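You operate a simulated robot arm through the tools that you are given. There is no shell and no other tool. Be economical: measure what you need, move in short steps, check, and stop when the job is done.

You are at the controls of a simulated two-armed robot. One attempt, no reset.

Task
Pick up the blue cup with one hand, pass it to the other hand and put it on the long grey shelf. Set down upright: blue cup.

The check looks at the end state, three seconds after you hand in, the way a careful person would. Anything else that was tipped, shoved, dropped, spilled or broken makes it a failure.

Robot
Two 7-joint arms with two-finger grippers on one trunk, on a base that drives. Base frame: it is fixed to the floor where the robot stands at the start and does not move with it; the origin is under the middle of the robot, x ahead of it, y to its left, z up. Lengths are in m, angles in rad, forces in N, time in s.
The left shoulder is at the start at [0.078, 0.151, 0.963], the right one opposite. With the tool pointing down near the work surface each hand reaches from about 0.1 to 0.74 m from the robot's upright axis, wherever it stands, measured 20 degrees to its own side. Places, roughly: long grey shelf [0.8, -0.5, 0.5]. Payload 2.54 kg a hand.
The TCP of each hand is the grasp point between the finger pads, 0.03 m short of the fingertips. In the tool frame z runs along the fingers and y along their closing line. Largest opening 0.116 m; the body of the gripper starts 0.095 m behind the TCP.
Orientation is that of the tool frame in the base frame, as a unit quaternion [x, y, z, w]. With the fingers straight down and closing along the base's y, the tool's x points along the base's -x, its y along +y and its z along -z.

Tools
- The arms move only by the tool move_arm. It takes "left_plan", "right_plan" or both (then of equal length, played together; a hand with none holds still); each is a list that holds one entry, the list of rows, each a list of 7 numbers: the turn, a rotation vector about the base's x, y, z in units of 8 degrees (1.0 is 8 degrees), then the shift along the base's x, y, z in units of 20 mm (1.0 is 20 mm), then the opening, from 0 (shut) to 1 (fully open). In form: [[[rx, ry, rz, x, y, z, claw], ...]]. A call has 1 to 8 rows; each row shifts and turns the commanded pose from where the row before left it. A call with a number of a shift or a turn outside -1 to 1 is refused whole. Rows are played at 5 a second. More than 0.05 m and 0.15 rad between two rows, or a gripper value outside its range, and nothing of the call is played. Where a pose cannot be reached the arm comes as near as it can. A force on the tool above 40 N (or 10 N above the force at the start of the call, whichever is more), or a blocked arm, ends the call early, and 0.2 s more pass. The fingers move at their own pace (about 0.072 m/s each) and stop on an object; they squeeze with about 30 N. The grip force told is the motor's: it shows also when the fingers shut on nothing. Time passes only in rows, and 0.2 s behind the last, so rows that do not move let the fingers close. It gives the time, the measured TCP pose, the force on the tool (base axes), the opening and the grip force at its end, in the units of the frame above (readings bear some noise), with the torque about the TCP (base axes, N m) and any sound that the robot's microphone picked up, and new pictures: "pictures" is both (left out), scene, wrist or none (wrist: the cameras of the hands that moved).
- Cameras (640 x 400 px; columns grow to the right, rows downward): "scene" is now at [0.1515, -0.0399, 1.1212]; the picture's right is [-0.44, -0.90, 0.00], its down [-0.18, 0.09, -0.98] and it looks along [0.88, -0.43, -0.20] (base axes); focal length 214 px, centre (320, 200). "left" rides on the left gripper at [0.069, 0.015, -0.122] in its tool frame; the picture's right is [-0.21, 0.98, 0.00], its down [-0.83, -0.18, -0.53] and it looks along [-0.52, -0.11, 0.85] (tool axes); focal length 251 px, centre (320, 200). "right" rides on the right gripper at [0.069, -0.015, -0.122] in its tool frame; the picture's right is [0.21, 0.98, 0.00], its down [-0.83, 0.18, -0.53] and it looks along [-0.52, 0.11, 0.85] (tool axes); focal length 251 px, centre (320, 200). There is no depth. A picture from a camera that has moved, and an enlarged one, comes with that camera's place and axes in the base frame and with its lens.
- lift_body(by): slides the trunk up (or, below 0, down) by that many m; the arms and the scene camera ride with it, the base frame stays. It gives what a move gives, with no picture.
- roll_base(legs): drives the robot by 1 to 6 legs, each [ahead, left, turn to the left] in m, m and rad, along the robot's own axes; the way and the turn of a leg run together, so that a leg with both is an arc; at most 1.5 m and 3.142 rad a leg. The arms and the cameras ride along, it lands a little off, and it stops where it bumps. It gives what a move gives, and a new picture of the scene camera.
- head_to(pan, tilt): turns the head with the scene camera to pan (to the left, within 1.396 rad either way) and tilt (down, from -0.506 to 1.204), counted from straight ahead of the robot. It gives what a move gives, and a new picture of the scene camera.
- close_up(camera, box): a new picture of the part [left, top, right, bottom] of that camera's present view, enlarged. The clock stands still meanwhile.
- hand_in(): hands the job in; it is judged then, once.

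Work in short steps. Places have to be worked out from the pictures, the camera data and where the tool is seen: move nearer, look again, correct. Check each grasp and each placing, and mend what went wrong. You have 120 turns and 260 pictures in all, those below and enlarged ones among them. Open the grippers and draw the arms clear of the work before you hand the job in, unless the task says otherwise; then end with one line.

The tools are called as name(argument=value, ...) on one line, values as JSON. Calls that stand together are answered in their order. move_arm: Moves the arms, as the interface text tells. Its arguments: {"type":"object","properties":{"left_plan":{"type":"array","items":{"type":"array","items":{"type":"array","items":{"type":"number"}}}},"right_plan":{"type":"array","items":{"type":"array","items":{"type":"array","items":{"type":"number"}}}},"pictures":{"type":"string","enum":["both","scene","wrist","none"]}},"required":[]} The other tools are called the same way: lift_body (by) slides the trunk up or down; roll_base (legs) drives the base; head_to (pan, tilt) turns the head that bears the scene camera; close_up (camera, box) takes an enlarged picture of a part of a camera's view; hand_in () hands the job in.

At the start:

```text
t: 0.0
left_ee_pos: [0.4056, -0.0394, 1.1823]
left_ee_rot: [0.001, 1.0, 0.0, 0.0]
left_ft_force: [-1.0, -0.2, 0.0]
left_torque: [-0.01, -0.01, -0.01]
left_gripper_width: 0.116
left_gripper_force: 0.0
right_ee_pos: [0.3522, -0.4146, 1.1781]
right_ee_rot: [0.0, 1.0, 0.0, 0.0]
right_ft_force: [-0.8, -0.2, -0.1]
right_torque: [-0.01, 0.01, 0.02]
right_gripper_width: 0.1162
right_gripper_force: 0.1
trunk travel left (down, up): [-0.2, 0.089]
robot x, y, heading: [0.0011, 0.0011, 0.003]
head pan, tilt: [-0.457, 0.206]
```

scene: 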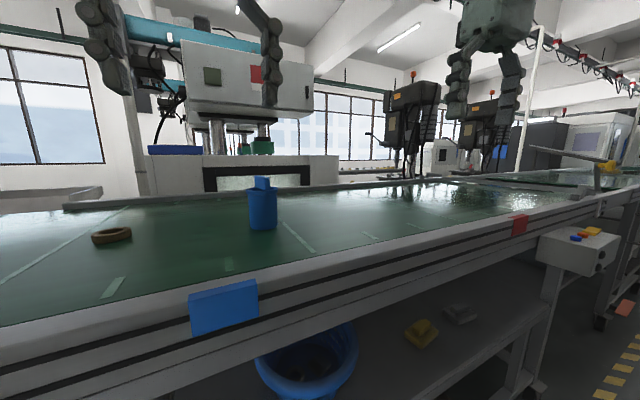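
right: 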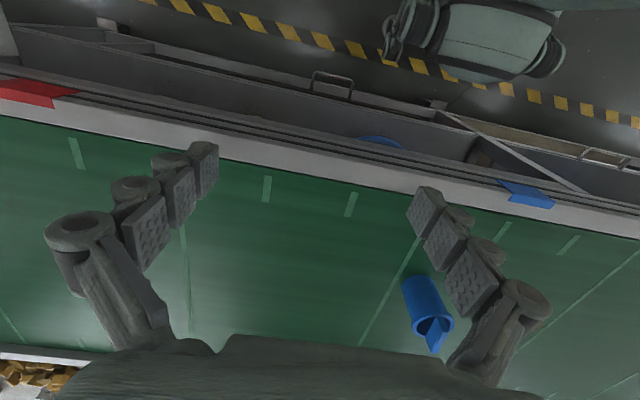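
left: 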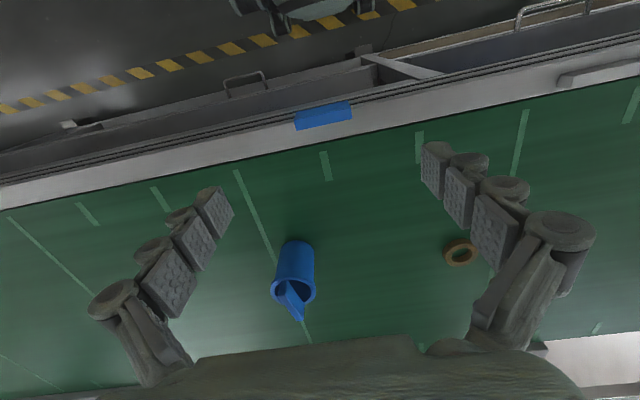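

I'll take a closer look at the cup, and tilt the head down toward the place where the shelf should be.

close_up(camera="scene", box=[200, 150, 330, 250])

close_up(camera="left", box=[230, 210, 360, 340])

head_to(pan=-0.6, tilt=0.9)

```text
4.00 times, centred on (265, 200) of scene
camera zoom: at [0.1515, -0.0399, 1.1212], right [-0.44, -0.9, 0.0], down [-0.18, 0.09, -0.98], along [0.88, -0.43, -0.2], focal length 858 px, centre (540, 200)
```

zoom: 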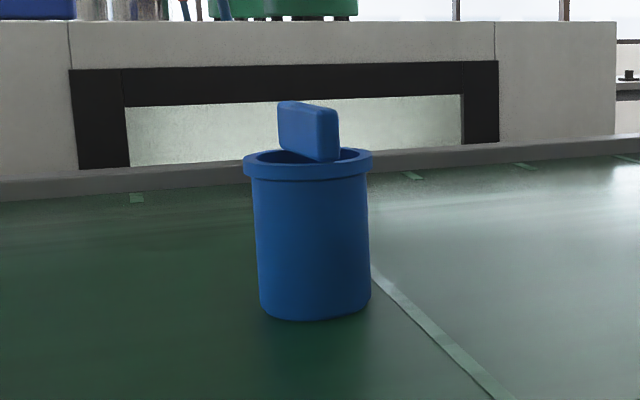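

```text
3.08 times, centred on (295, 275) of left
camera zoom: at [0.336, -0.0245, 1.3054], right [0.21, 0.98, 0.0], down [0.83, -0.18, 0.53], along [0.52, -0.11, -0.85], focal length 774 px, centre (397, -31)
```

zoom: 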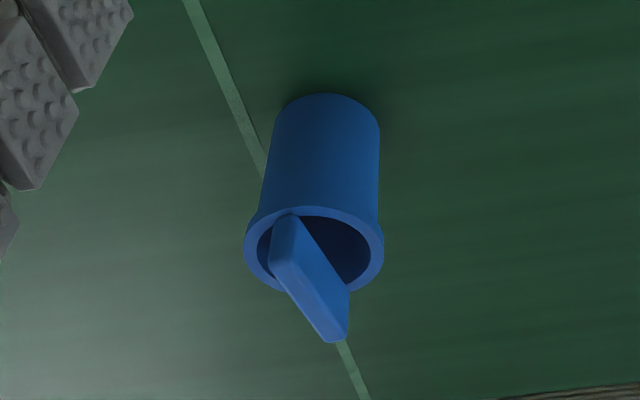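

```text
t: 1.1
left_ee_pos: [0.4049, -0.0387, 1.1821]
left_ee_rot: [0.0, 1.0, 0.001, 0.0]
left_ft_force: [0.3, 0.6, -0.3]
left_torque: [0.04, 0.0, -0.02]
left_gripper_width: 0.1159
left_gripper_force: 0.1
right_ee_pos: [0.3525, -0.4138, 1.1785]
right_ee_rot: [0.0, 1.0, 0.0, 0.0]
right_ft_force: [0.2, 0.1, 0.3]
right_torque: [0.03, -0.01, -0.02]
right_gripper_width: 0.116
right_gripper_force: 0.1
trunk travel left (down, up): [-0.2, 0.089]
robot x, y, heading: [0.0023, -0.0007, -0.003]
head pan, tilt: [-0.6, 0.901]
camera scene: at [0.1301, -0.0415, 1.0602], right [-0.56, -0.83, 0.0], down [-0.65, 0.44, -0.62], along [0.51, -0.35, -0.78], focal length 214 px, centre (320, 200)
```

scene: 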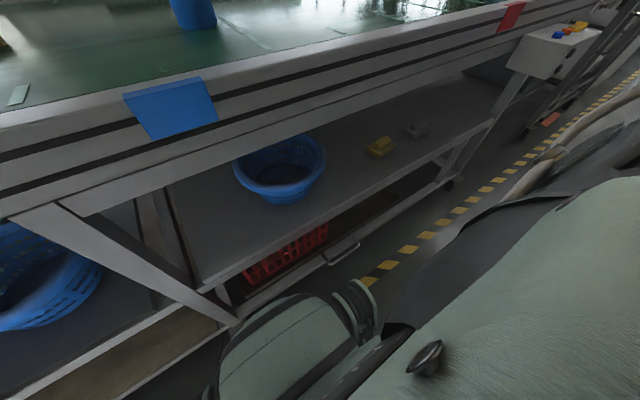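

The cup stands at about (0.655, -0.136), with its rim at z≈1.04 and its base at about 0.945. It has a blue plate sticking out of it. The shelf is under the conveyor, open at the front. Plan: the left hand picks from above at the rim, the right hand takes the cup with pitched fingers, then I place it. I'll move left over the cup first.

move_arm(left_plan=[[[0, 0, 0, 1, -0.4, 0, 1], [0, 0, 0, 1, -0.4, 0, 1], [0, 0, 0, 1, -0.4, 0, 1], [0, 0, 0, 1, -0.4, 0, 1], [0, 0, 0, 1, -0.4, 0, 1], [0, 0, 0, 1, -0.4, 0, 1], [0, 0, 0, 1, -0.4, 0, 1], [0, 0, 0, 1, -0.4, 0, 1]]], pictures="none")

head_to(pan=-0.25, tilt=0.3)

move_arm(left_plan=[[[0, 0, 0, 1, -0.4, 0, 1], [0, 0, 0, 1, -0.4, 0, 1], [0, 0, 0, 1, -0.4, 0, 1], [0, 0, 0, 1, -0.4, 0, 1], [0, 0, 0, 0.5, 0, -0.5, 1], [0, 0, 0, 0, 0, 0, 1]]])

```text
t: 2.9
left_ee_pos: [0.5306, -0.0836, 1.1451]
left_ee_rot: [0.0, 1.0, -0.001, 0.001]
left_ft_force: [0.4, 0.9, 0.0]
left_torque: [0.02, 0.0, 0.01]
left_gripper_width: 0.116
left_gripper_force: 0.1
left hand out of reach, approached as far as the arm can: row 5, 6, 7, 8
right_ee_pos: [0.3524, -0.4138, 1.1786]
right_ee_rot: [0.001, 1.0, 0.0, 0.0]
right_ft_force: [-0.9, -0.2, -0.6]
right_torque: [-0.03, -0.02, 0.02]
right_gripper_width: 0.1161
right_gripper_force: 0.0
trunk travel left (down, up): [-0.2, 0.089]
robot x, y, heading: [-0.0014, 0.0035, -0.005]
head pan, tilt: [-0.6, 0.901]
```

```text
t: 3.9
left_ee_pos: [0.5308, -0.0815, 1.1465]
left_ee_rot: [-0.001, 1.0, -0.002, 0.001]
left_ft_force: [0.3, 0.2, -0.8]
left_torque: [0.01, 0.0, -0.03]
left_gripper_width: 0.1161
left_gripper_force: 0.0
right_ee_pos: [0.353, -0.4123, 1.1803]
right_ee_rot: [0.0, 1.0, 0.0, 0.0]
right_ft_force: [0.2, -0.4, 0.2]
right_torque: [0.01, 0.04, 0.0]
right_gripper_width: 0.116
right_gripper_force: 0.0
trunk travel left (down, up): [-0.2, 0.089]
robot x, y, heading: [0.0047, -0.0001, -0.004]
head pan, tilt: [-0.25, 0.3]
camera scene: at [0.1546, -0.0327, 1.1087], right [-0.36, -0.93, 0.0], down [-0.31, 0.12, -0.94], along [0.88, -0.34, -0.33], focal length 214 px, centre (320, 200)
```

scene: 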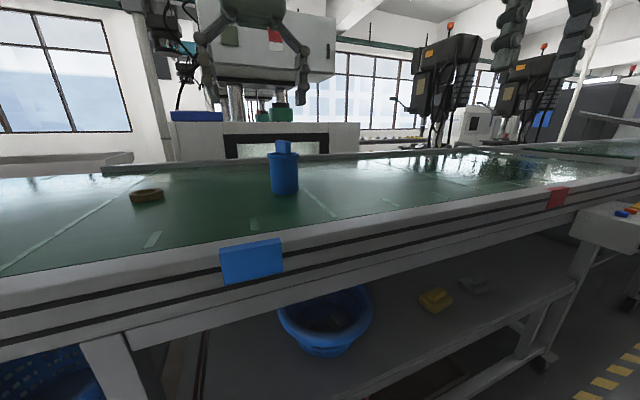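

```text
t: 5.3
left_ee_pos: [0.5555, -0.0854, 1.1191]
left_ee_rot: [0.0, 1.0, 0.0, 0.0]
left_ft_force: [0.6, 0.3, 0.2]
left_torque: [-0.03, 0.01, -0.01]
left_gripper_width: 0.1158
left_gripper_force: 0.0
left hand out of reach, approached as far as the arm can: row 1, 2, 3, 4
right_ee_pos: [0.3518, -0.4144, 1.1797]
right_ee_rot: [0.0, 1.0, 0.0, 0.0]
right_ft_force: [0.5, -0.4, 0.5]
right_torque: [0.01, -0.02, -0.02]
right_gripper_width: 0.116
right_gripper_force: 0.0
trunk travel left (down, up): [-0.2, 0.089]
robot x, y, heading: [-0.0001, 0.0007, -0.003]
head pan, tilt: [-0.25, 0.3]
camera scene: at [0.1582, -0.0218, 1.1124], right [-0.25, -0.97, 0.0], down [-0.29, 0.07, -0.96], along [0.93, -0.24, -0.3], focal length 214 px, centre (320, 200)
camera left: at [0.4867, -0.0711, 1.2434], right [0.21, 0.98, 0.0], down [0.83, -0.18, 0.54], along [0.52, -0.12, -0.84], focal length 251 px, centre (320, 200)
```

scene: 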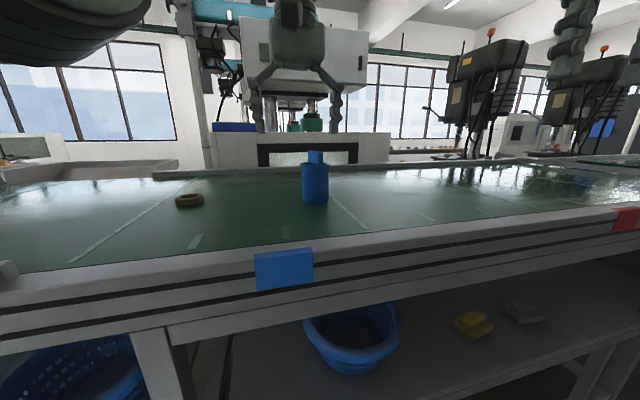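
left: 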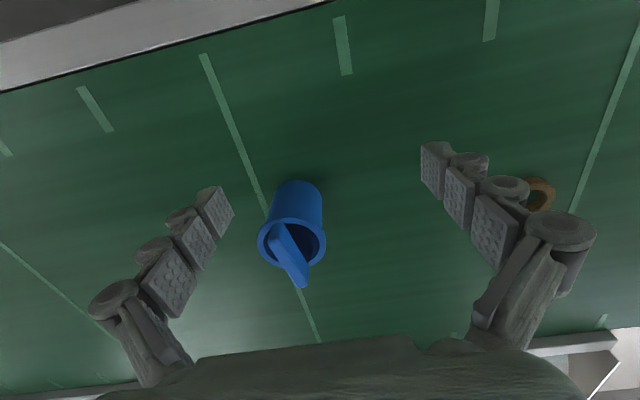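

Straight-down is out of the left hand's reach there. New plan: the right hand, whose shoulder lines up with the cup, picks it with about 25° forward tilt and the trunk raised. The left hand then takes the cup and places it. I raise the trunk, draw left back, and bring right across high.

lift_body(by=0.085)

move_arm(left_plan=[[[0, 0, 0, -1, 1, 0, 1], [0, 0, 0, -1, 1, 0, 1], [0, 0, 0, -1, 1, 0, 1], [0, 0, 0, -1, 1, 0, 1], [0, 0, 0, -1, 1, 0, 1], [0, 0, 0, -1, 1, 0, 1], [0, 0, 0, -1, 1, 0, 1], [0, 0, 0, -1, 1, 0, 1]]], right_plan=[[[0, 0, 0, 1, 0.5, 0, 1], [0, -0.4, 0, 1, 1, 0, 1], [0, -0.4, 0, 1, 1, 0, 1], [0, -0.4, 0, 1, 1, 0, 1], [0, -0.4, 0, 1, 1, -0.5, 1], [0, -0.5, 0, 1, 1, -0.5, 1], [0, -0.5, 0, 1, 1, -0.5, 1], [0, -0.5, 0, 1, 1, -0.5, 1]]], pictures="none")

```text
t: 6.5
left_ee_pos: [0.5559, -0.086, 1.2051]
left_ee_rot: [0.0, 1.0, 0.0, 0.0]
left_ft_force: [0.3, -0.2, -0.4]
left_torque: [0.0, 0.03, -0.04]
left_gripper_width: 0.1161
left_gripper_force: 0.1
right_ee_pos: [0.3522, -0.4139, 1.2641]
right_ee_rot: [0.001, 1.0, 0.0, 0.0]
right_ft_force: [1.2, -0.7, 0.0]
right_torque: [0.0, 0.06, 0.02]
right_gripper_width: 0.116
right_gripper_force: 0.1
trunk travel left (down, up): [-0.285, 0.004]
robot x, y, heading: [0.0024, 0.0003, -0.002]
head pan, tilt: [-0.25, 0.3]
```

```text
t: 8.3
left_ee_pos: [0.3953, 0.0757, 1.2077]
left_ee_rot: [0.0, 1.0, -0.001, 0.001]
left_ft_force: [-0.6, -0.1, 0.5]
left_torque: [-0.02, 0.01, 0.0]
left_gripper_width: 0.1159
left_gripper_force: 0.1
right_ee_pos: [0.5132, -0.2643, 1.2243]
right_ee_rot: [0.0, 0.976, 0.0, 0.216]
right_ft_force: [-0.1, -0.5, -0.1]
right_torque: [-0.01, 0.0, 0.02]
right_gripper_width: 0.1161
right_gripper_force: 0.0
trunk travel left (down, up): [-0.285, 0.004]
robot x, y, heading: [0.0004, -0.0012, 0.0]
head pan, tilt: [-0.25, 0.3]
```

Now I bring right to the pre-grasp point behind and above the cup, along the finger line.

move_arm(left_plan=[[[0, 0, 0, -0.3, 1, 0, 1], [0, 0, 0, -0.3, 1, 0, 1], [0, 0, 0, -0.3, 1, 0, 1], [0, 0, 0, -0.3, 1, 0, 1], [0, 0, 0, -0.3, 1, 0, 1], [0, 0, 0, 0, 0, 0, 1], [0, 0, 0, 0, 0, 0, 1], [0, 0, 0, 0, 0, 0, 1]]], right_plan=[[[0, 0, 0, 0.71, 0.92, -0.6, 1], [0, 0, 0, 0.71, 0.92, -0.6, 1], [0, 0, 0, 0.71, 0.92, -0.6, 1], [0, 0, 0, 0.71, 0.92, -0.6, 1], [0, 0, 0, 0.71, 0.92, -0.6, 1], [0, 0, 0, 0.71, 0.92, -0.6, 1], [0, 0, 0, 0.71, 0.92, -0.6, 1], [0, 0, 0, 0, 0, 0, 1]]], pictures="both")

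```text
t: 10.1
left_ee_pos: [0.3645, 0.1746, 1.2044]
left_ee_rot: [0.0, 1.0, -0.001, 0.002]
left_ft_force: [-0.2, 0.7, -0.3]
left_torque: [0.02, -0.05, 0.04]
left_gripper_width: 0.1159
left_gripper_force: 0.1
right_ee_pos: [0.611, -0.1369, 1.1412]
right_ee_rot: [0.001, 0.977, 0.0, 0.215]
right_ft_force: [1.0, -0.6, 0.6]
right_torque: [-0.02, -0.05, 0.02]
right_gripper_width: 0.1159
right_gripper_force: 0.0
trunk travel left (down, up): [-0.285, 0.004]
robot x, y, heading: [0.0001, -0.0007, -0.0]
head pan, tilt: [-0.25, 0.3]
camera scene: at [0.1574, -0.0218, 1.1976], right [-0.25, -0.97, 0.0], down [-0.29, 0.07, -0.96], along [0.93, -0.24, -0.29], focal length 214 px, centre (320, 200)
camera right: at [0.4971, -0.1521, 1.2237], right [-0.19, 0.98, -0.09], down [0.52, 0.18, 0.83], along [0.83, 0.11, -0.55], focal length 251 px, centre (320, 200)
camera left: at [0.2953, 0.189, 1.3276], right [0.21, 0.98, 0.0], down [0.82, -0.18, 0.54], along [0.52, -0.12, -0.84], focal length 251 px, centre (320, 200)
```

scene: 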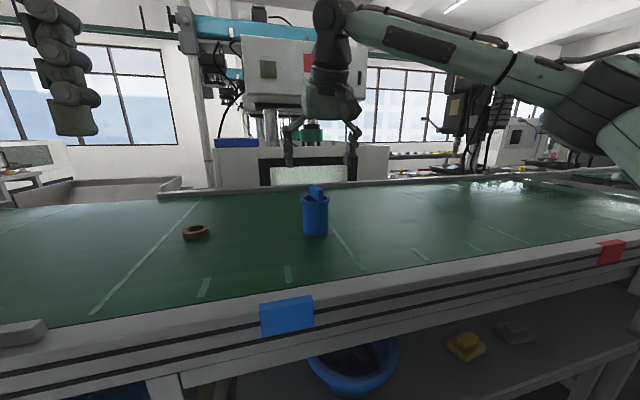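
right: 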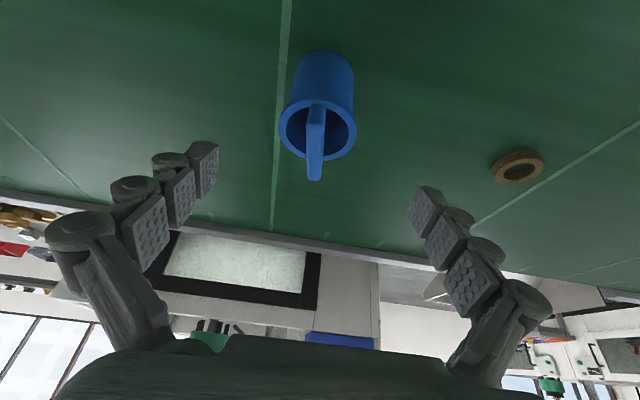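
left: 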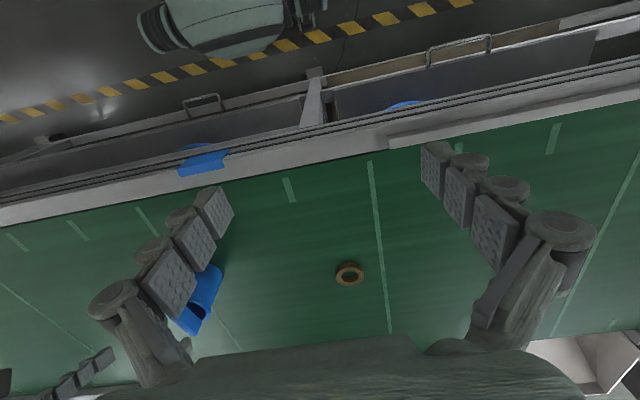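

The right camera confirms the rim centre at about (0.656, -0.137, 1.042). I descend along the finger line, fingers on either side of the cup.

move_arm(right_plan=[[[0, 0, 0, 0.37, 0, -0.9, 1], [0, 0, 0, 0.37, 0, -0.9, 1], [0, 0, 0, 0.37, 0, -0.9, 1], [0, 0, 0, 0.37, 0, -0.9, 1], [0, 0, 0, 0.37, 0, -0.9, 1], [0, 0, 0, 0.37, 0, -0.9, 1], [0, 0, 0, 0, 0, 0, 1]]], pictures="both")

```text
t: 11.7
left_ee_pos: [0.3661, 0.1746, 1.2035]
left_ee_rot: [0.001, 1.0, 0.0, 0.001]
left_ft_force: [-0.3, 0.5, 0.3]
left_torque: [-0.03, 0.02, -0.01]
left_gripper_width: 0.1161
left_gripper_force: 0.0
right_ee_pos: [0.6556, -0.1337, 1.0307]
right_ee_rot: [0.0, 0.977, 0.001, 0.215]
right_ft_force: [0.8, -0.8, -0.3]
right_torque: [-0.01, -0.02, -0.02]
right_gripper_width: 0.1159
right_gripper_force: 0.0
trunk travel left (down, up): [-0.285, 0.004]
robot x, y, heading: [0.0046, -0.001, -0.002]
head pan, tilt: [-0.25, 0.3]
camera scene: at [0.1581, -0.0218, 1.1974], right [-0.25, -0.97, 0.0], down [-0.29, 0.07, -0.96], along [0.93, -0.24, -0.3], focal length 214 px, centre (320, 200)
camera right: at [0.5421, -0.149, 1.1144], right [-0.2, 0.98, -0.09], down [0.53, 0.18, 0.83], along [0.83, 0.11, -0.55], focal length 251 px, centre (320, 200)
```

scene: 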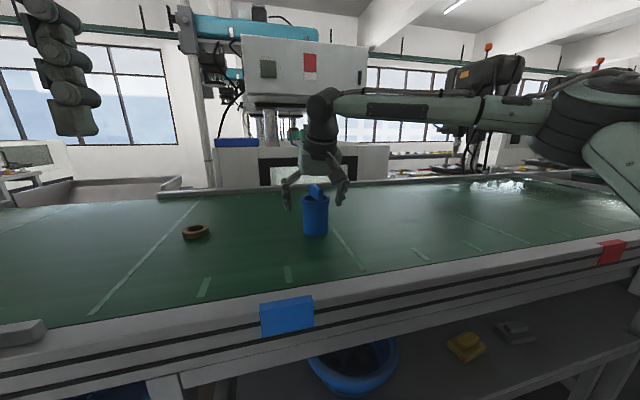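
right: 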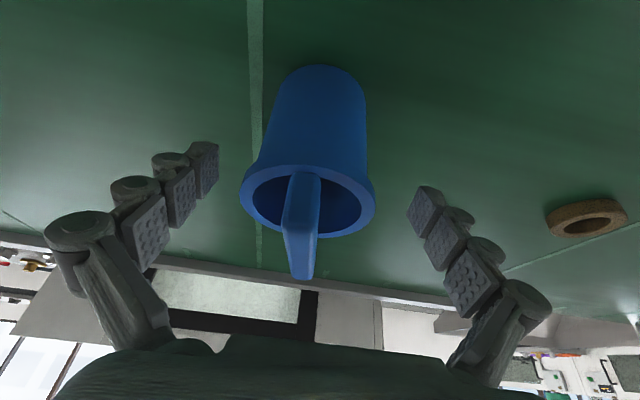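

The rim is at TCP depth, and the cup sits about 6 mm to the -y side. I correct that, go 8 mm deeper, and close.

move_arm(right_plan=[[[0, 0, 0, 0.15, -0.35, -0.4, 1], [0, 0, 0, 0, 0, 0, 0.6], [0, 0, 0, 0, 0, 0, 0.3], [0, 0, 0, 0, 0, 0, 0], [0, 0, 0, 0, 0, 0, 0], [0, 0, 0, 0, 0, 0, 0]]], pictures="both")

```text
t: 13.1
left_ee_pos: [0.3662, 0.1753, 1.2043]
left_ee_rot: [0.0, 1.0, -0.001, 0.001]
left_ft_force: [0.0, 0.1, 0.7]
left_torque: [0.01, 0.01, -0.05]
left_gripper_width: 0.1159
left_gripper_force: 0.2
right_ee_pos: [0.6585, -0.1416, 1.0225]
right_ee_rot: [0.0, 0.977, 0.0, 0.215]
right_ft_force: [-0.5, 0.0, 1.9]
right_torque: [0.04, 0.02, -0.03]
right_gripper_width: 0.0705
right_gripper_force: 30.2
trunk travel left (down, up): [-0.285, 0.004]
robot x, y, heading: [-0.0061, 0.0005, 0.001]
head pan, tilt: [-0.25, 0.3]
camera scene: at [0.1581, -0.0216, 1.1974], right [-0.25, -0.97, 0.0], down [-0.29, 0.07, -0.96], along [0.93, -0.24, -0.3], focal length 214 px, centre (320, 200)
camera right: at [0.5449, -0.1559, 1.1066], right [-0.19, 0.98, -0.09], down [0.53, 0.18, 0.83], along [0.83, 0.11, -0.55], focal length 251 px, centre (320, 200)
```

scene: 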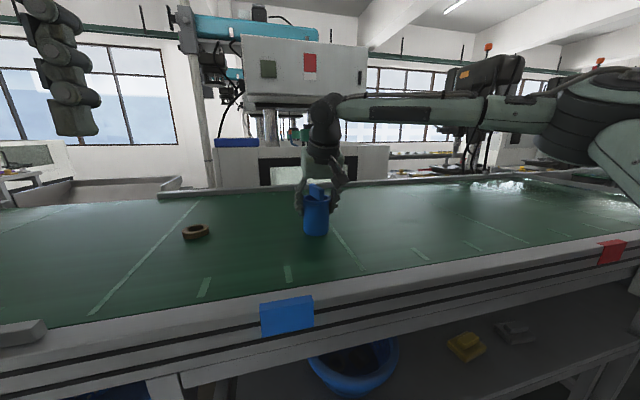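
right: 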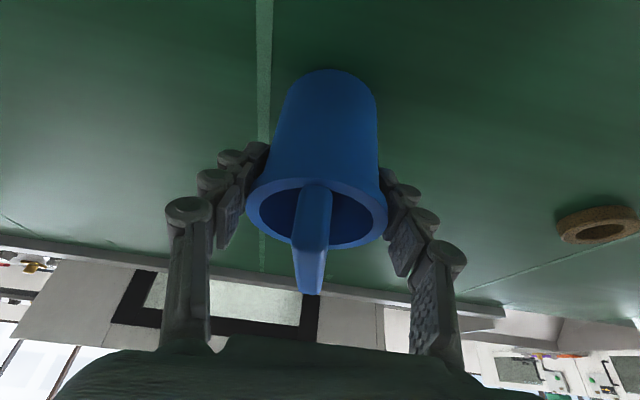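

The cup is gripped at 30 N with a width of 0.0705. I lift it straight up and check.

move_arm(right_plan=[[[0, 0, 0, 0, 0, 0.5, 0], [0, 0, 0, -0.3, 0, 1, 0], [0, 0, 0, -0.5, 0, 1, 0], [0, 0, 0, -0.5, 0, 1, 0], [0, 0, 0, -0.5, 0, 1, 0], [0, 0, 0, -0.5, 0, 1, 0], [0, 0, 0, 0, 0, 0, 0]]], pictures="both")

```text
t: 14.7
left_ee_pos: [0.367, 0.1749, 1.2034]
left_ee_rot: [0.001, 1.0, 0.0, 0.0]
left_ft_force: [0.2, -0.3, -0.5]
left_torque: [-0.03, 0.02, 0.0]
left_gripper_width: 0.1159
left_gripper_force: 0.1
right_ee_pos: [0.6128, -0.1417, 1.1349]
right_ee_rot: [0.0, 0.977, 0.0, 0.214]
right_ft_force: [0.6, -0.3, -1.1]
right_torque: [-0.03, 0.0, -0.04]
right_gripper_width: 0.0704
right_gripper_force: 29.4
trunk travel left (down, up): [-0.285, 0.004]
robot x, y, heading: [-0.0002, 0.0024, 0.003]
head pan, tilt: [-0.25, 0.3]
camera scene: at [0.1585, -0.0219, 1.1973], right [-0.25, -0.97, 0.0], down [-0.29, 0.07, -0.96], along [0.93, -0.24, -0.3], focal length 214 px, centre (320, 200)
camera right: at [0.5003, -0.1572, 1.2175], right [-0.2, 0.98, -0.09], down [0.53, 0.18, 0.83], along [0.83, 0.11, -0.55], focal length 251 px, centre (320, 200)
```

scene: 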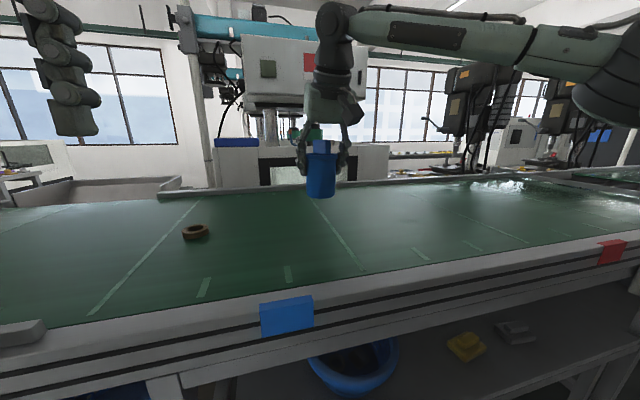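
right: 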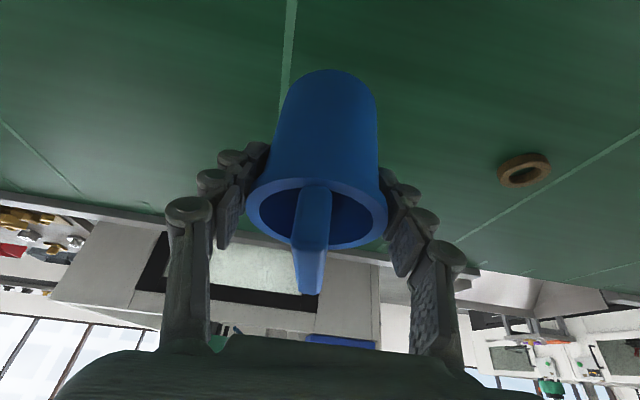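

The cup came up firmly and upright. Next I bring it to a handover point near (0.51, -0.05) while yawing the right hand 45°, and start pitching the left hand.

move_arm(right_plan=[[[0, 0, 0.703, -0.64, 0.575, 0.35, 0], [0, 0, 0.703, -0.64, 0.575, 0.35, 0], [0, 0, 0.703, -0.64, 0.575, 0.35, 0], [0, 0, 0.703, -0.64, 0.575, 0.35, 0], [0, 0, 0.703, -0.64, 0.575, 0.35, 0], [0, 0, 0.703, -0.64, 0.575, 0.35, 0], [0, 0, 0.703, -0.64, 0.575, 0.35, 0], [0, 0, 0.703, -0.64, 0.575, 0.35, 0]]], left_plan=[[[0, -0.86, 0, 0, 0.3, 0, 1], [0, -0.86, 0, 0, 0.3, 0, 1], [0, -0.86, 0, 0, 0.3, 0, 1], [0, -0.86, 0, 0, 0.3, 0, 1], [0, -0.86, 0, 0, 0.3, 0, 1], [0, -0.86, 0, 0, 0.3, 0, 1], [0, -0.86, 0, 0, 0.3, 0, 1], [0, -0.86, 0, 0, 0.3, 0, 1]]], pictures="scene")

```text
t: 16.5
left_ee_pos: [0.3665, 0.2224, 1.2058]
left_ee_rot: [0.0, 0.886, -0.001, 0.463]
left_ft_force: [0.2, 0.0, 1.1]
left_torque: [0.02, 0.02, 0.01]
left_gripper_width: 0.116
left_gripper_force: 0.1
right_ee_pos: [0.5104, -0.0494, 1.1887]
right_ee_rot: [-0.374, 0.902, 0.082, 0.199]
right_ft_force: [-0.5, 1.1, -0.8]
right_torque: [-0.01, -0.02, 0.0]
right_gripper_width: 0.0702
right_gripper_force: 30.0
trunk travel left (down, up): [-0.285, 0.004]
robot x, y, heading: [-0.0023, 0.0008, -0.001]
head pan, tilt: [-0.25, 0.3]
camera scene: at [0.1584, -0.0216, 1.1974], right [-0.25, -0.97, 0.0], down [-0.29, 0.07, -0.96], along [0.93, -0.24, -0.3], focal length 214 px, centre (320, 200)
```

scene: 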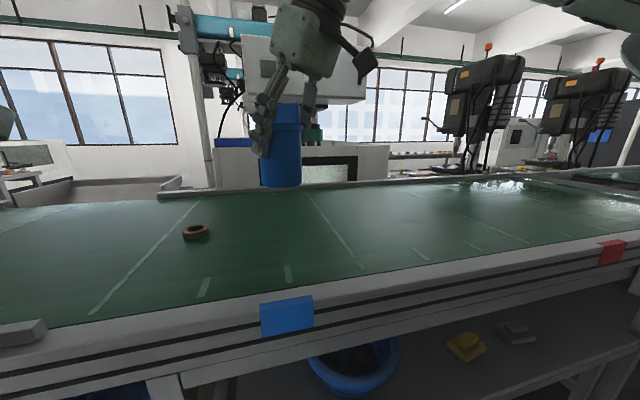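

The cup hangs upright. I yaw the left hand and bring it to a standoff on its approach line, and turn the head to see the meeting point.

move_arm(left_plan=[[[0, 0, -0.703, 0.2, -0.9, 0.2, 1], [0, 0, -0.703, 0.2, -0.9, 0.2, 1], [0, 0, -0.703, 0.2, -0.9, 0.2, 1], [0, 0, -0.703, 0.2, -0.9, 0.2, 1], [0, 0, -0.703, 0.2, -0.9, 0.2, 1], [0, 0, -0.703, 0.2, -0.9, 0.2, 1], [0, 0, -0.703, 0.2, -0.9, 0.2, 1], [0, 0, -0.703, 0.2, -0.9, 0.2, 1]]], pictures="wrist")

head_to(pan=0.0, tilt=0.1)

```text
t: 18.3
left_ee_pos: [0.3985, 0.0781, 1.2365]
left_ee_rot: [0.339, 0.819, -0.177, 0.427]
left_ft_force: [0.6, -0.5, 0.8]
left_torque: [0.0, 0.03, -0.02]
left_gripper_width: 0.1159
left_gripper_force: 0.0
right_ee_pos: [0.5098, -0.0498, 1.1889]
right_ee_rot: [-0.373, 0.902, 0.083, 0.198]
right_ft_force: [0.5, 0.4, -0.3]
right_torque: [-0.03, 0.02, -0.01]
right_gripper_width: 0.0704
right_gripper_force: 29.7
trunk travel left (down, up): [-0.285, 0.004]
robot x, y, heading: [0.002, -0.003, -0.006]
head pan, tilt: [-0.25, 0.3]
camera left: at [0.3108, 0.1867, 1.2512], right [0.78, 0.6, 0.18], down [-0.1, -0.15, 0.98], along [0.62, -0.78, -0.06], focal length 251 px, centre (320, 200)
```

left: 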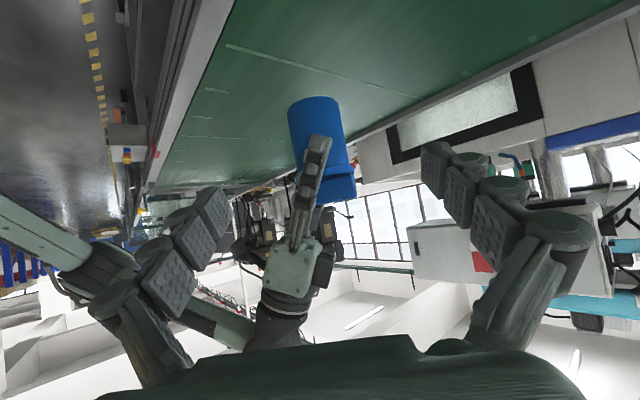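

```text
t: 19.0
left_ee_pos: [0.3993, 0.0786, 1.2361]
left_ee_rot: [0.339, 0.819, -0.177, 0.427]
left_ft_force: [-0.1, 0.0, -0.4]
left_torque: [0.0, 0.02, 0.0]
left_gripper_width: 0.1159
left_gripper_force: 0.1
right_ee_pos: [0.5106, -0.05, 1.188]
right_ee_rot: [-0.373, 0.902, 0.083, 0.2]
right_ft_force: [1.1, -0.2, -1.5]
right_torque: [-0.01, -0.02, -0.02]
right_gripper_width: 0.0703
right_gripper_force: 29.8
trunk travel left (down, up): [-0.285, 0.004]
robot x, y, heading: [0.0012, 0.0001, 0.001]
head pan, tilt: [0.0, 0.099]
camera scene: at [0.16, 0.0011, 1.216], right [0.0, -1.0, 0.0], down [-0.1, 0.0, -0.99], along [0.99, 0.0, -0.1], focal length 214 px, centre (320, 200)
```

scene: 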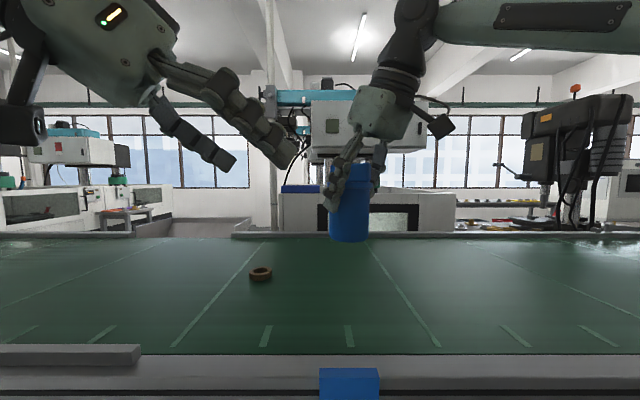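

The cup is centred between the open left fingers, and the right finger will pass between them. I move onto the approach line and advance partway, then check.

move_arm(left_plan=[[[0, 0, 0, 0.48, -0.8, -0.23, 1], [0, 0, 0, 0.48, -0.8, -0.23, 1], [0, 0, 0, 0.48, -0.8, -0.23, 1], [0, 0, 0, 0.5, -0.5, -0.5, 1], [0, 0, 0, 0.5, -0.5, -0.5, 1], [0, 0, 0, 0.5, -0.5, -0.5, 1], [0, 0, 0, 0.5, -0.5, -0.5, 1], [0, 0, 0, 0, 0, 0, 1]]], pictures="both")

```text
t: 20.8
left_ee_pos: [0.4672, -0.0095, 1.1818]
left_ee_rot: [0.339, 0.819, -0.177, 0.427]
left_ft_force: [-1.4, -0.3, -0.3]
left_torque: [0.02, -0.05, 0.0]
left_gripper_width: 0.1161
left_gripper_force: 0.0
right_ee_pos: [0.5108, -0.0497, 1.1897]
right_ee_rot: [-0.374, 0.902, 0.083, 0.198]
right_ft_force: [0.3, -0.7, -1.7]
right_torque: [0.01, 0.01, -0.01]
right_gripper_width: 0.0702
right_gripper_force: 29.4
trunk travel left (down, up): [-0.285, 0.004]
robot x, y, heading: [0.0013, 0.0001, -0.003]
head pan, tilt: [0.0, 0.099]
camera scene: at [0.1598, 0.0012, 1.216], right [0.0, -1.0, 0.0], down [-0.1, 0.0, -1.0], along [1.0, 0.0, -0.1], focal length 214 px, centre (320, 200)
camera left: at [0.3787, 0.0998, 1.1972], right [0.78, 0.6, 0.18], down [-0.1, -0.15, 0.98], along [0.62, -0.78, -0.06], focal length 251 px, centre (320, 200)
```

scene: 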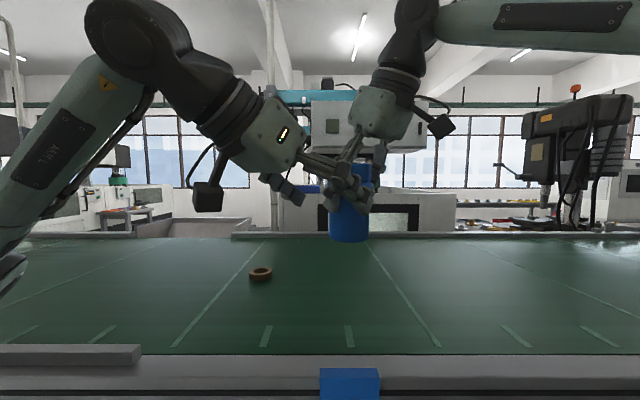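
left: 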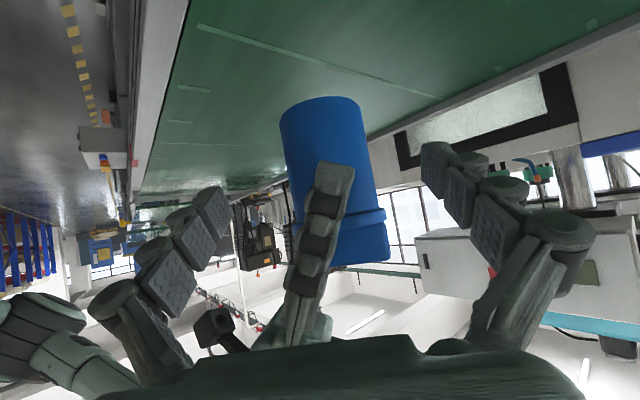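

Alignment looks good and clear of the right fingers. I advance the last 6 cm.

move_arm(left_plan=[[[0, 0, 0, 0.5, -0.5, -0.5, 1], [0, 0, 0, 0.5, -0.5, -0.5, 1], [0, 0, 0, 0.4, -0.4, -0.4, 1], [0, 0, 0, 0.3, -0.3, -0.3, 1], [0, 0, 0, 0, 0, 0, 1]]], pictures="both")

```text
t: 22.0
left_ee_pos: [0.5014, -0.0422, 1.1492]
left_ee_rot: [0.34, 0.819, -0.178, 0.426]
left_ft_force: [0.6, 0.6, 0.0]
left_torque: [-0.01, 0.01, 0.0]
left_gripper_width: 0.1162
left_gripper_force: 0.1
right_ee_pos: [0.5104, -0.0498, 1.1891]
right_ee_rot: [-0.373, 0.902, 0.083, 0.199]
right_ft_force: [-0.5, 0.8, -0.1]
right_torque: [-0.02, 0.0, 0.03]
right_gripper_width: 0.0701
right_gripper_force: 30.0
trunk travel left (down, up): [-0.285, 0.004]
robot x, y, heading: [0.0001, -0.0008, -0.0]
head pan, tilt: [0.0, 0.099]
camera scene: at [0.1599, 0.0012, 1.216], right [0.0, -1.0, 0.0], down [-0.1, 0.0, -1.0], along [1.0, 0.0, -0.1], focal length 214 px, centre (320, 200)
camera left: at [0.4136, 0.0664, 1.1636], right [0.78, 0.6, 0.18], down [-0.1, -0.15, 0.98], along [0.62, -0.78, -0.06], focal length 251 px, centre (320, 200)
```

scene: 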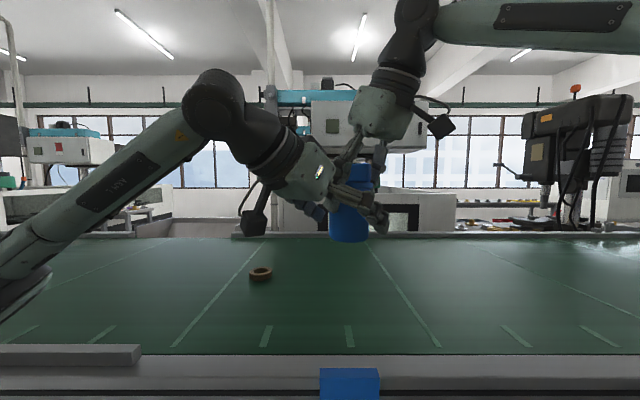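
left: 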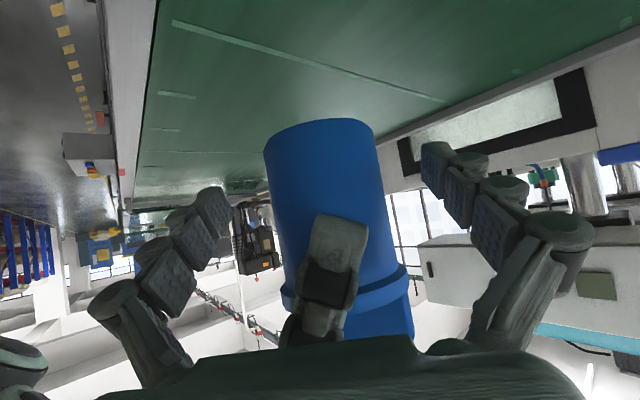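

The cup is between the pads, about 4 mm off centre. I correct that and close the left hand.

move_arm(left_plan=[[[0, 0, 0, 0.16, 0.12, 0, 1], [0, 0, 0, 0, 0, 0, 0.7], [0, 0, 0, 0, 0, 0, 0.4], [0, 0, 0, 0, 0, 0, 0], [0, 0, 0, 0, 0, 0, 0], [0, 0, 0, 0, 0, 0, 0]]], pictures="both")

```text
t: 23.4
left_ee_pos: [0.5044, -0.0405, 1.1486]
left_ee_rot: [0.338, 0.819, -0.177, 0.427]
left_ft_force: [-2.5, -0.8, 0.5]
left_torque: [0.03, 0.04, 0.37]
left_gripper_width: 0.0634
left_gripper_force: 30.0
right_ee_pos: [0.511, -0.0508, 1.1882]
right_ee_rot: [-0.373, 0.903, 0.083, 0.198]
right_ft_force: [2.5, 1.5, -1.6]
right_torque: [0.01, -0.18, -0.37]
right_gripper_width: 0.07
right_gripper_force: 30.0
trunk travel left (down, up): [-0.285, 0.004]
robot x, y, heading: [0.0011, 0.0001, -0.0]
head pan, tilt: [0.0, 0.099]
camera scene: at [0.1599, 0.0012, 1.216], right [0.0, -1.0, 0.0], down [-0.1, 0.0, -0.99], along [0.99, 0.0, -0.1], focal length 214 px, centre (320, 200)
camera left: at [0.4162, 0.0679, 1.1639], right [0.78, 0.6, 0.18], down [-0.1, -0.15, 0.98], along [0.62, -0.78, -0.06], focal length 251 px, centre (320, 200)
```

scene: 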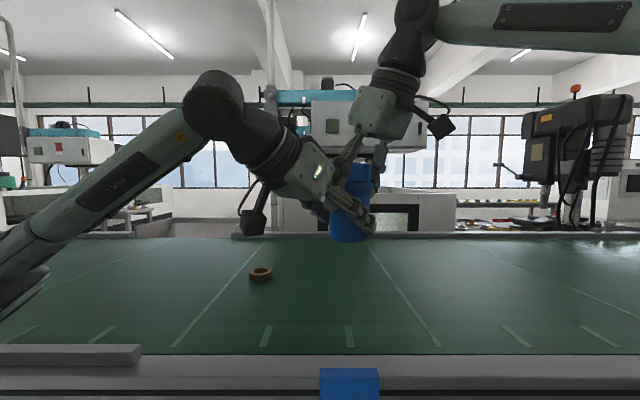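
left: 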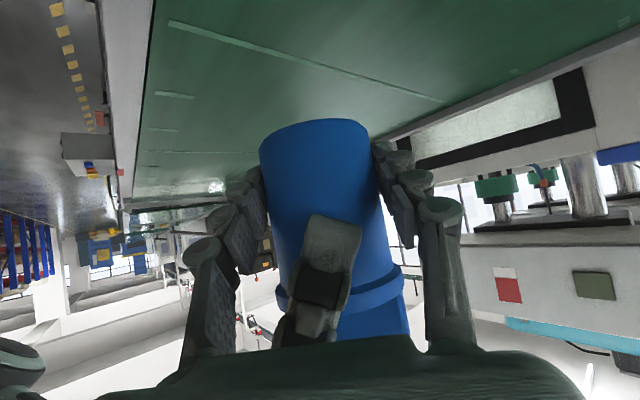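

The left hand holds the cup with 30 N. The right finger sits between the cup and the left palm, so I open the right hand only a little, to about 0.083, and then withdraw it along its own axis.

move_arm(right_plan=[[[0, 0, 0, 0, 0, 0, 0.66], [0, 0, 0, 0, 0, 0, 0.72], [0, 0, 0, 0, 0, 0, 0.72], [0, 0, 0, 0, 0, 0, 0.72]]], pictures="both")

```text
t: 24.4
left_ee_pos: [0.5044, -0.0402, 1.1485]
left_ee_rot: [0.339, 0.82, -0.177, 0.426]
left_ft_force: [0.3, 0.5, 0.6]
left_torque: [0.02, 0.0, -0.02]
left_gripper_width: 0.0641
left_gripper_force: 30.3
right_ee_pos: [0.5101, -0.0505, 1.189]
right_ee_rot: [-0.373, 0.903, 0.082, 0.198]
right_ft_force: [-0.1, 0.0, 0.7]
right_torque: [-0.01, -0.01, 0.0]
right_gripper_width: 0.0835
right_gripper_force: 0.1
trunk travel left (down, up): [-0.285, 0.004]
robot x, y, heading: [-0.0015, -0.0033, 0.004]
head pan, tilt: [0.0, 0.099]
camera scene: at [0.1599, 0.0012, 1.216], right [0.0, -1.0, 0.0], down [-0.1, 0.0, -0.99], along [0.99, 0.0, -0.1], focal length 214 px, centre (320, 200)
camera right: at [0.441, -0.1413, 1.2723], right [-0.83, 0.55, -0.09], down [0.24, 0.5, 0.83], along [0.51, 0.67, -0.55], focal length 251 px, centre (320, 200)
```

scene: 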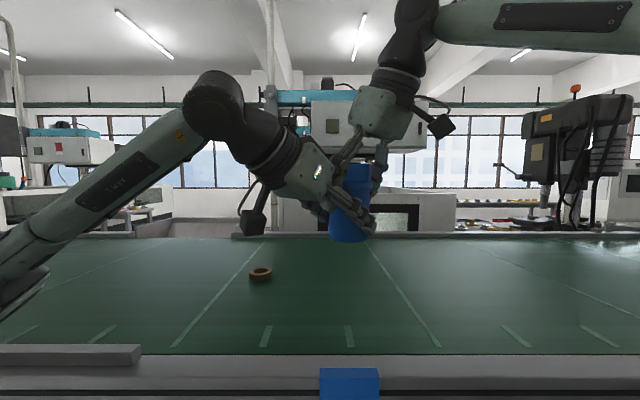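
right: 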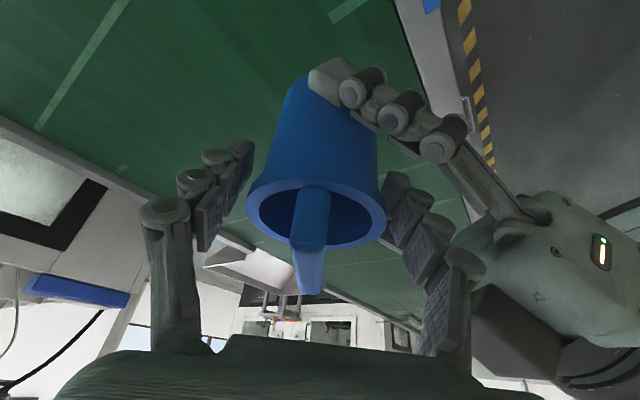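

The right hand is free and there is no load on it. I withdraw it along its axis.

move_arm(right_plan=[[[0, 0, 0, -0.2, -0.1, 0.3, 0.72], [0, 0, 0, -0.2, -0.2, 0.6, 0.72], [0, 0, 0, -0.3, -0.3, 0.9, 0.72], [0, 0, 0, -0.3, -0.3, 0.9, 0.72], [0, 0, 0, -0.3, -0.3, 0.9, 0.72], [0, 0, 0, -0.3, -0.3, 0.9, 0.72], [0, 0, 0, -0.3, -0.5, 0.9, 0.72], [0, 0, 0, -0.3, -0.5, 0.9, 0.72]]], pictures="both")

```text
t: 26.2
left_ee_pos: [0.5053, -0.0409, 1.1488]
left_ee_rot: [0.34, 0.819, -0.178, 0.427]
left_ft_force: [-0.8, 0.3, -0.1]
left_torque: [-0.02, 0.0, 0.0]
left_gripper_width: 0.064
left_gripper_force: 29.9
right_ee_pos: [0.476, -0.1095, 1.3039]
right_ee_rot: [-0.373, 0.903, 0.082, 0.199]
right_ft_force: [-0.5, -0.2, 0.2]
right_torque: [-0.01, -0.04, 0.01]
right_gripper_width: 0.0835
right_gripper_force: 0.0
right hand out of reach, approached as far as the arm can: row 5, 6, 8
trunk travel left (down, up): [-0.285, 0.004]
robot x, y, heading: [-0.0015, 0.0014, 0.002]
head pan, tilt: [0.0, 0.099]
camera scene: at [0.1595, 0.0008, 1.2161], right [0.0, -1.0, 0.0], down [-0.1, 0.0, -1.0], along [1.0, 0.0, -0.1], focal length 214 px, centre (320, 200)
camera right: at [0.4058, -0.201, 1.3852], right [-0.83, 0.55, -0.09], down [0.24, 0.5, 0.83], along [0.51, 0.67, -0.55], focal length 251 px, centre (320, 200)
```

scene: 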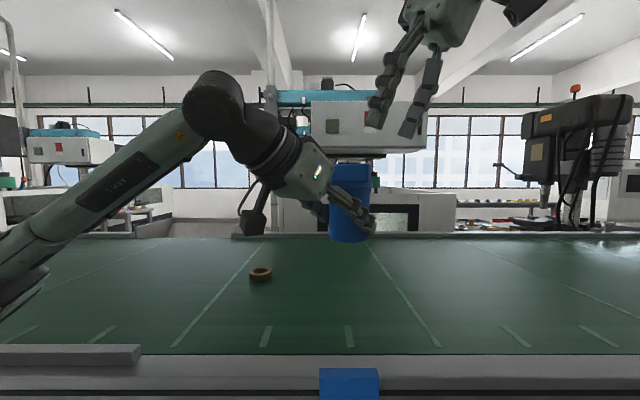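
right: 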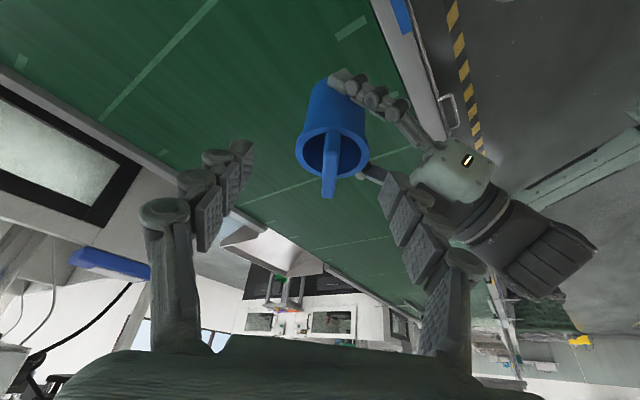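

The handover succeeded and the cup is upright in the left hand. I park the right arm to its side and yaw the left fingers back to straight ahead.

move_arm(right_plan=[[[0, 0, 0, -0.3, -1, 0, 0.72], [0, 0, 0, -0.8, -1, 0, 0.72], [0, 0, 0, -0.9, -1, -0.3, 0.72], [0, 0, -0.7, -0.9, -1, -0.5, 0.72], [0, 0, -0.7, -0.9, -1, -0.5, 0.72], [0, 0, -0.7, -0.9, -1, -0.5, 0.72], [0, 0, -0.7, -0.9, -1, -0.5, 0.72], [0, 0, -0.7, -0.9, -1, -0.5, 0.72]]], left_plan=[[[0, 0, 0.703, -0.5, 0.75, 0, 0], [0, 0, 0.703, -0.5, 0.75, 0, 0], [0, 0, 0.703, -0.5, 0.75, 0, 0], [0, 0, 0.703, -0.5, 0.75, 0, 0], [0, 0, 0.703, -0.5, 0.75, 0, 0], [0, 0, 0.703, -0.5, 0.75, 0, 0], [0, 0, 0.703, -0.5, 0.75, 0, 0], [0, 0, 0.703, -0.5, 0.75, 0, 0]]], pictures="scene")

head_to(pan=-0.5, tilt=0.75)

```text
t: 28.0
left_ee_pos: [0.4229, 0.0785, 1.1495]
left_ee_rot: [0.0, 0.886, -0.001, 0.463]
left_ft_force: [-1.0, -0.3, -0.2]
left_torque: [0.02, 0.0, 0.0]
left_gripper_width: 0.0638
left_gripper_force: 29.8
right_ee_pos: [0.3444, -0.27, 1.2439]
right_ee_rot: [-0.142, 0.966, 0.032, 0.212]
right_ft_force: [-1.1, 0.0, 0.0]
right_torque: [0.0, -0.01, -0.02]
right_gripper_width: 0.0836
right_gripper_force: 0.1
trunk travel left (down, up): [-0.285, 0.004]
robot x, y, heading: [0.0003, -0.0012, -0.004]
head pan, tilt: [0.0, 0.099]
camera scene: at [0.1592, 0.0009, 1.2162], right [0.0, -1.0, 0.0], down [-0.1, 0.0, -1.0], along [1.0, 0.0, -0.1], focal length 214 px, centre (320, 200)
```

scene: 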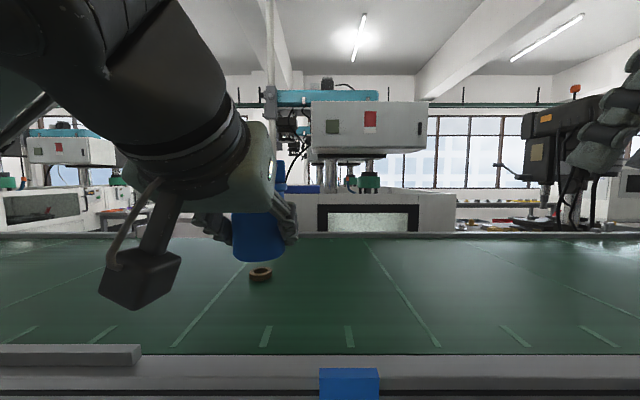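

```text
t: 29.1
left_ee_pos: [0.4258, 0.08, 1.1467]
left_ee_rot: [-0.001, 0.888, 0.002, 0.46]
left_ft_force: [0.3, 0.0, 0.1]
left_torque: [-0.03, -0.02, 0.01]
left_gripper_width: 0.064
left_gripper_force: 30.1
right_ee_pos: [0.3465, -0.2701, 1.2439]
right_ee_rot: [-0.144, 0.966, 0.032, 0.212]
right_ft_force: [0.0, 0.1, -0.3]
right_torque: [0.02, -0.01, 0.0]
right_gripper_width: 0.0835
right_gripper_force: 0.1
trunk travel left (down, up): [-0.285, 0.004]
robot x, y, heading: [0.0008, 0.0, 0.0]
head pan, tilt: [-0.499, 0.75]
camera scene: at [0.16, -0.0141, 1.1967], right [-0.16, -0.99, 0.0], down [-0.3, 0.05, -0.95], along [0.94, -0.16, -0.3], focal length 214 px, centre (320, 200)
```

scene: 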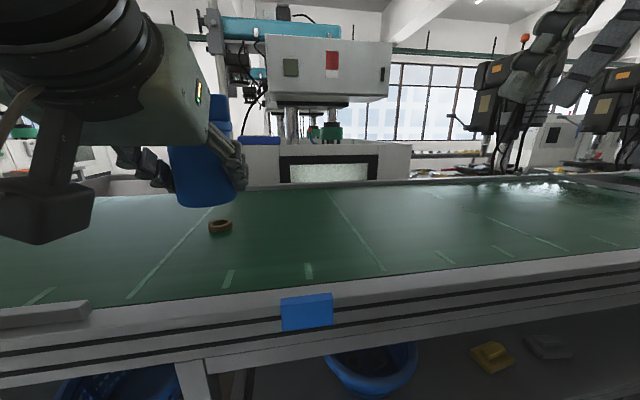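

The left hand holds the cup with the fingers ahead. I back the robot away from the conveyor before lowering, and look down at the shelf.

roll_base(legs=[[-0.4, 0, 0]])

```text
t: 31.6
left_ee_pos: [0.0201, 0.0769, 1.1469]
left_ee_rot: [0.0, 0.889, 0.002, 0.459]
left_ft_force: [0.0, -0.1, 0.0]
left_torque: [-0.03, 0.02, 0.02]
left_gripper_width: 0.0638
left_gripper_force: 30.5
right_ee_pos: [-0.06, -0.2703, 1.2442]
right_ee_rot: [-0.143, 0.966, 0.032, 0.212]
right_ft_force: [0.0, 0.4, 0.3]
right_torque: [-0.01, -0.01, -0.02]
right_gripper_width: 0.0836
right_gripper_force: 0.1
trunk travel left (down, up): [-0.285, 0.004]
robot x, y, heading: [-0.4057, 0.0009, -0.005]
head pan, tilt: [-0.499, 0.75]
camera scene: at [-0.2459, -0.0145, 1.197], right [-0.17, -0.98, 0.0], down [-0.29, 0.05, -0.95], along [0.94, -0.16, -0.3], focal length 214 px, centre (320, 200)
```

scene: 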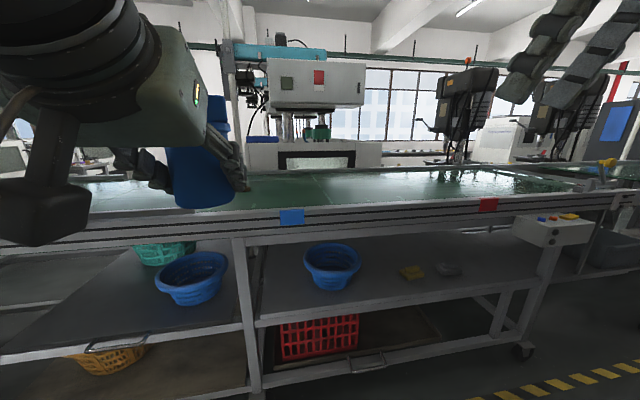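

I now have a clear view. The shelf's front edge is at x≈0.435 and its top at z≈0.5. The free gap is between the blue basket (edge y≈-0.375) and the yellow item (edge y≈-0.58), so the target is about (0.52, -0.48). I lower the trunk and drive right.

lift_body(by=-0.28)

roll_base(legs=[[0, -0.557, 0]])

```text
t: 34.4
left_ee_pos: [0.0217, 0.0796, 0.865]
left_ee_rot: [-0.001, 0.89, 0.004, 0.456]
left_ft_force: [0.3, 0.4, -0.7]
left_torque: [0.0, 0.01, -0.04]
left_gripper_width: 0.0638
left_gripper_force: 30.2
right_ee_pos: [-0.0599, -0.2695, 0.9643]
right_ee_rot: [-0.142, 0.966, 0.031, 0.213]
right_ft_force: [0.3, 0.1, 0.2]
right_torque: [-0.01, -0.02, 0.06]
right_gripper_width: 0.0836
right_gripper_force: 0.1
trunk travel left (down, up): [-0.005, 0.284]
robot x, y, heading: [-0.405, -0.0027, -0.002]
head pan, tilt: [-0.499, 0.75]
```

```text
t: 40.2
left_ee_pos: [0.0188, -0.4747, 0.8638]
left_ee_rot: [0.002, 0.89, 0.003, 0.455]
left_ft_force: [0.6, -0.2, -0.6]
left_torque: [-0.02, 0.01, -0.01]
left_gripper_width: 0.0636
left_gripper_force: 29.5
right_ee_pos: [-0.0648, -0.8237, 0.9645]
right_ee_rot: [-0.139, 0.967, 0.031, 0.212]
right_ft_force: [-0.4, 0.3, -0.3]
right_torque: [0.0, -0.02, 0.02]
right_gripper_width: 0.0836
right_gripper_force: 0.0
trunk travel left (down, up): [-0.005, 0.284]
robot x, y, heading: [-0.4054, -0.5499, -0.007]
head pan, tilt: [-0.499, 0.75]
camera scene: at [-0.2496, -0.5686, 0.9166], right [-0.2, -0.98, 0.0], down [-0.3, 0.06, -0.95], along [0.93, -0.2, -0.3], focal length 214 px, centre (320, 200)
```

scene: 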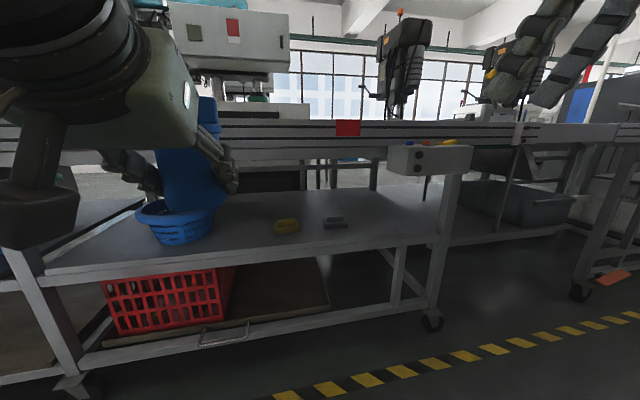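

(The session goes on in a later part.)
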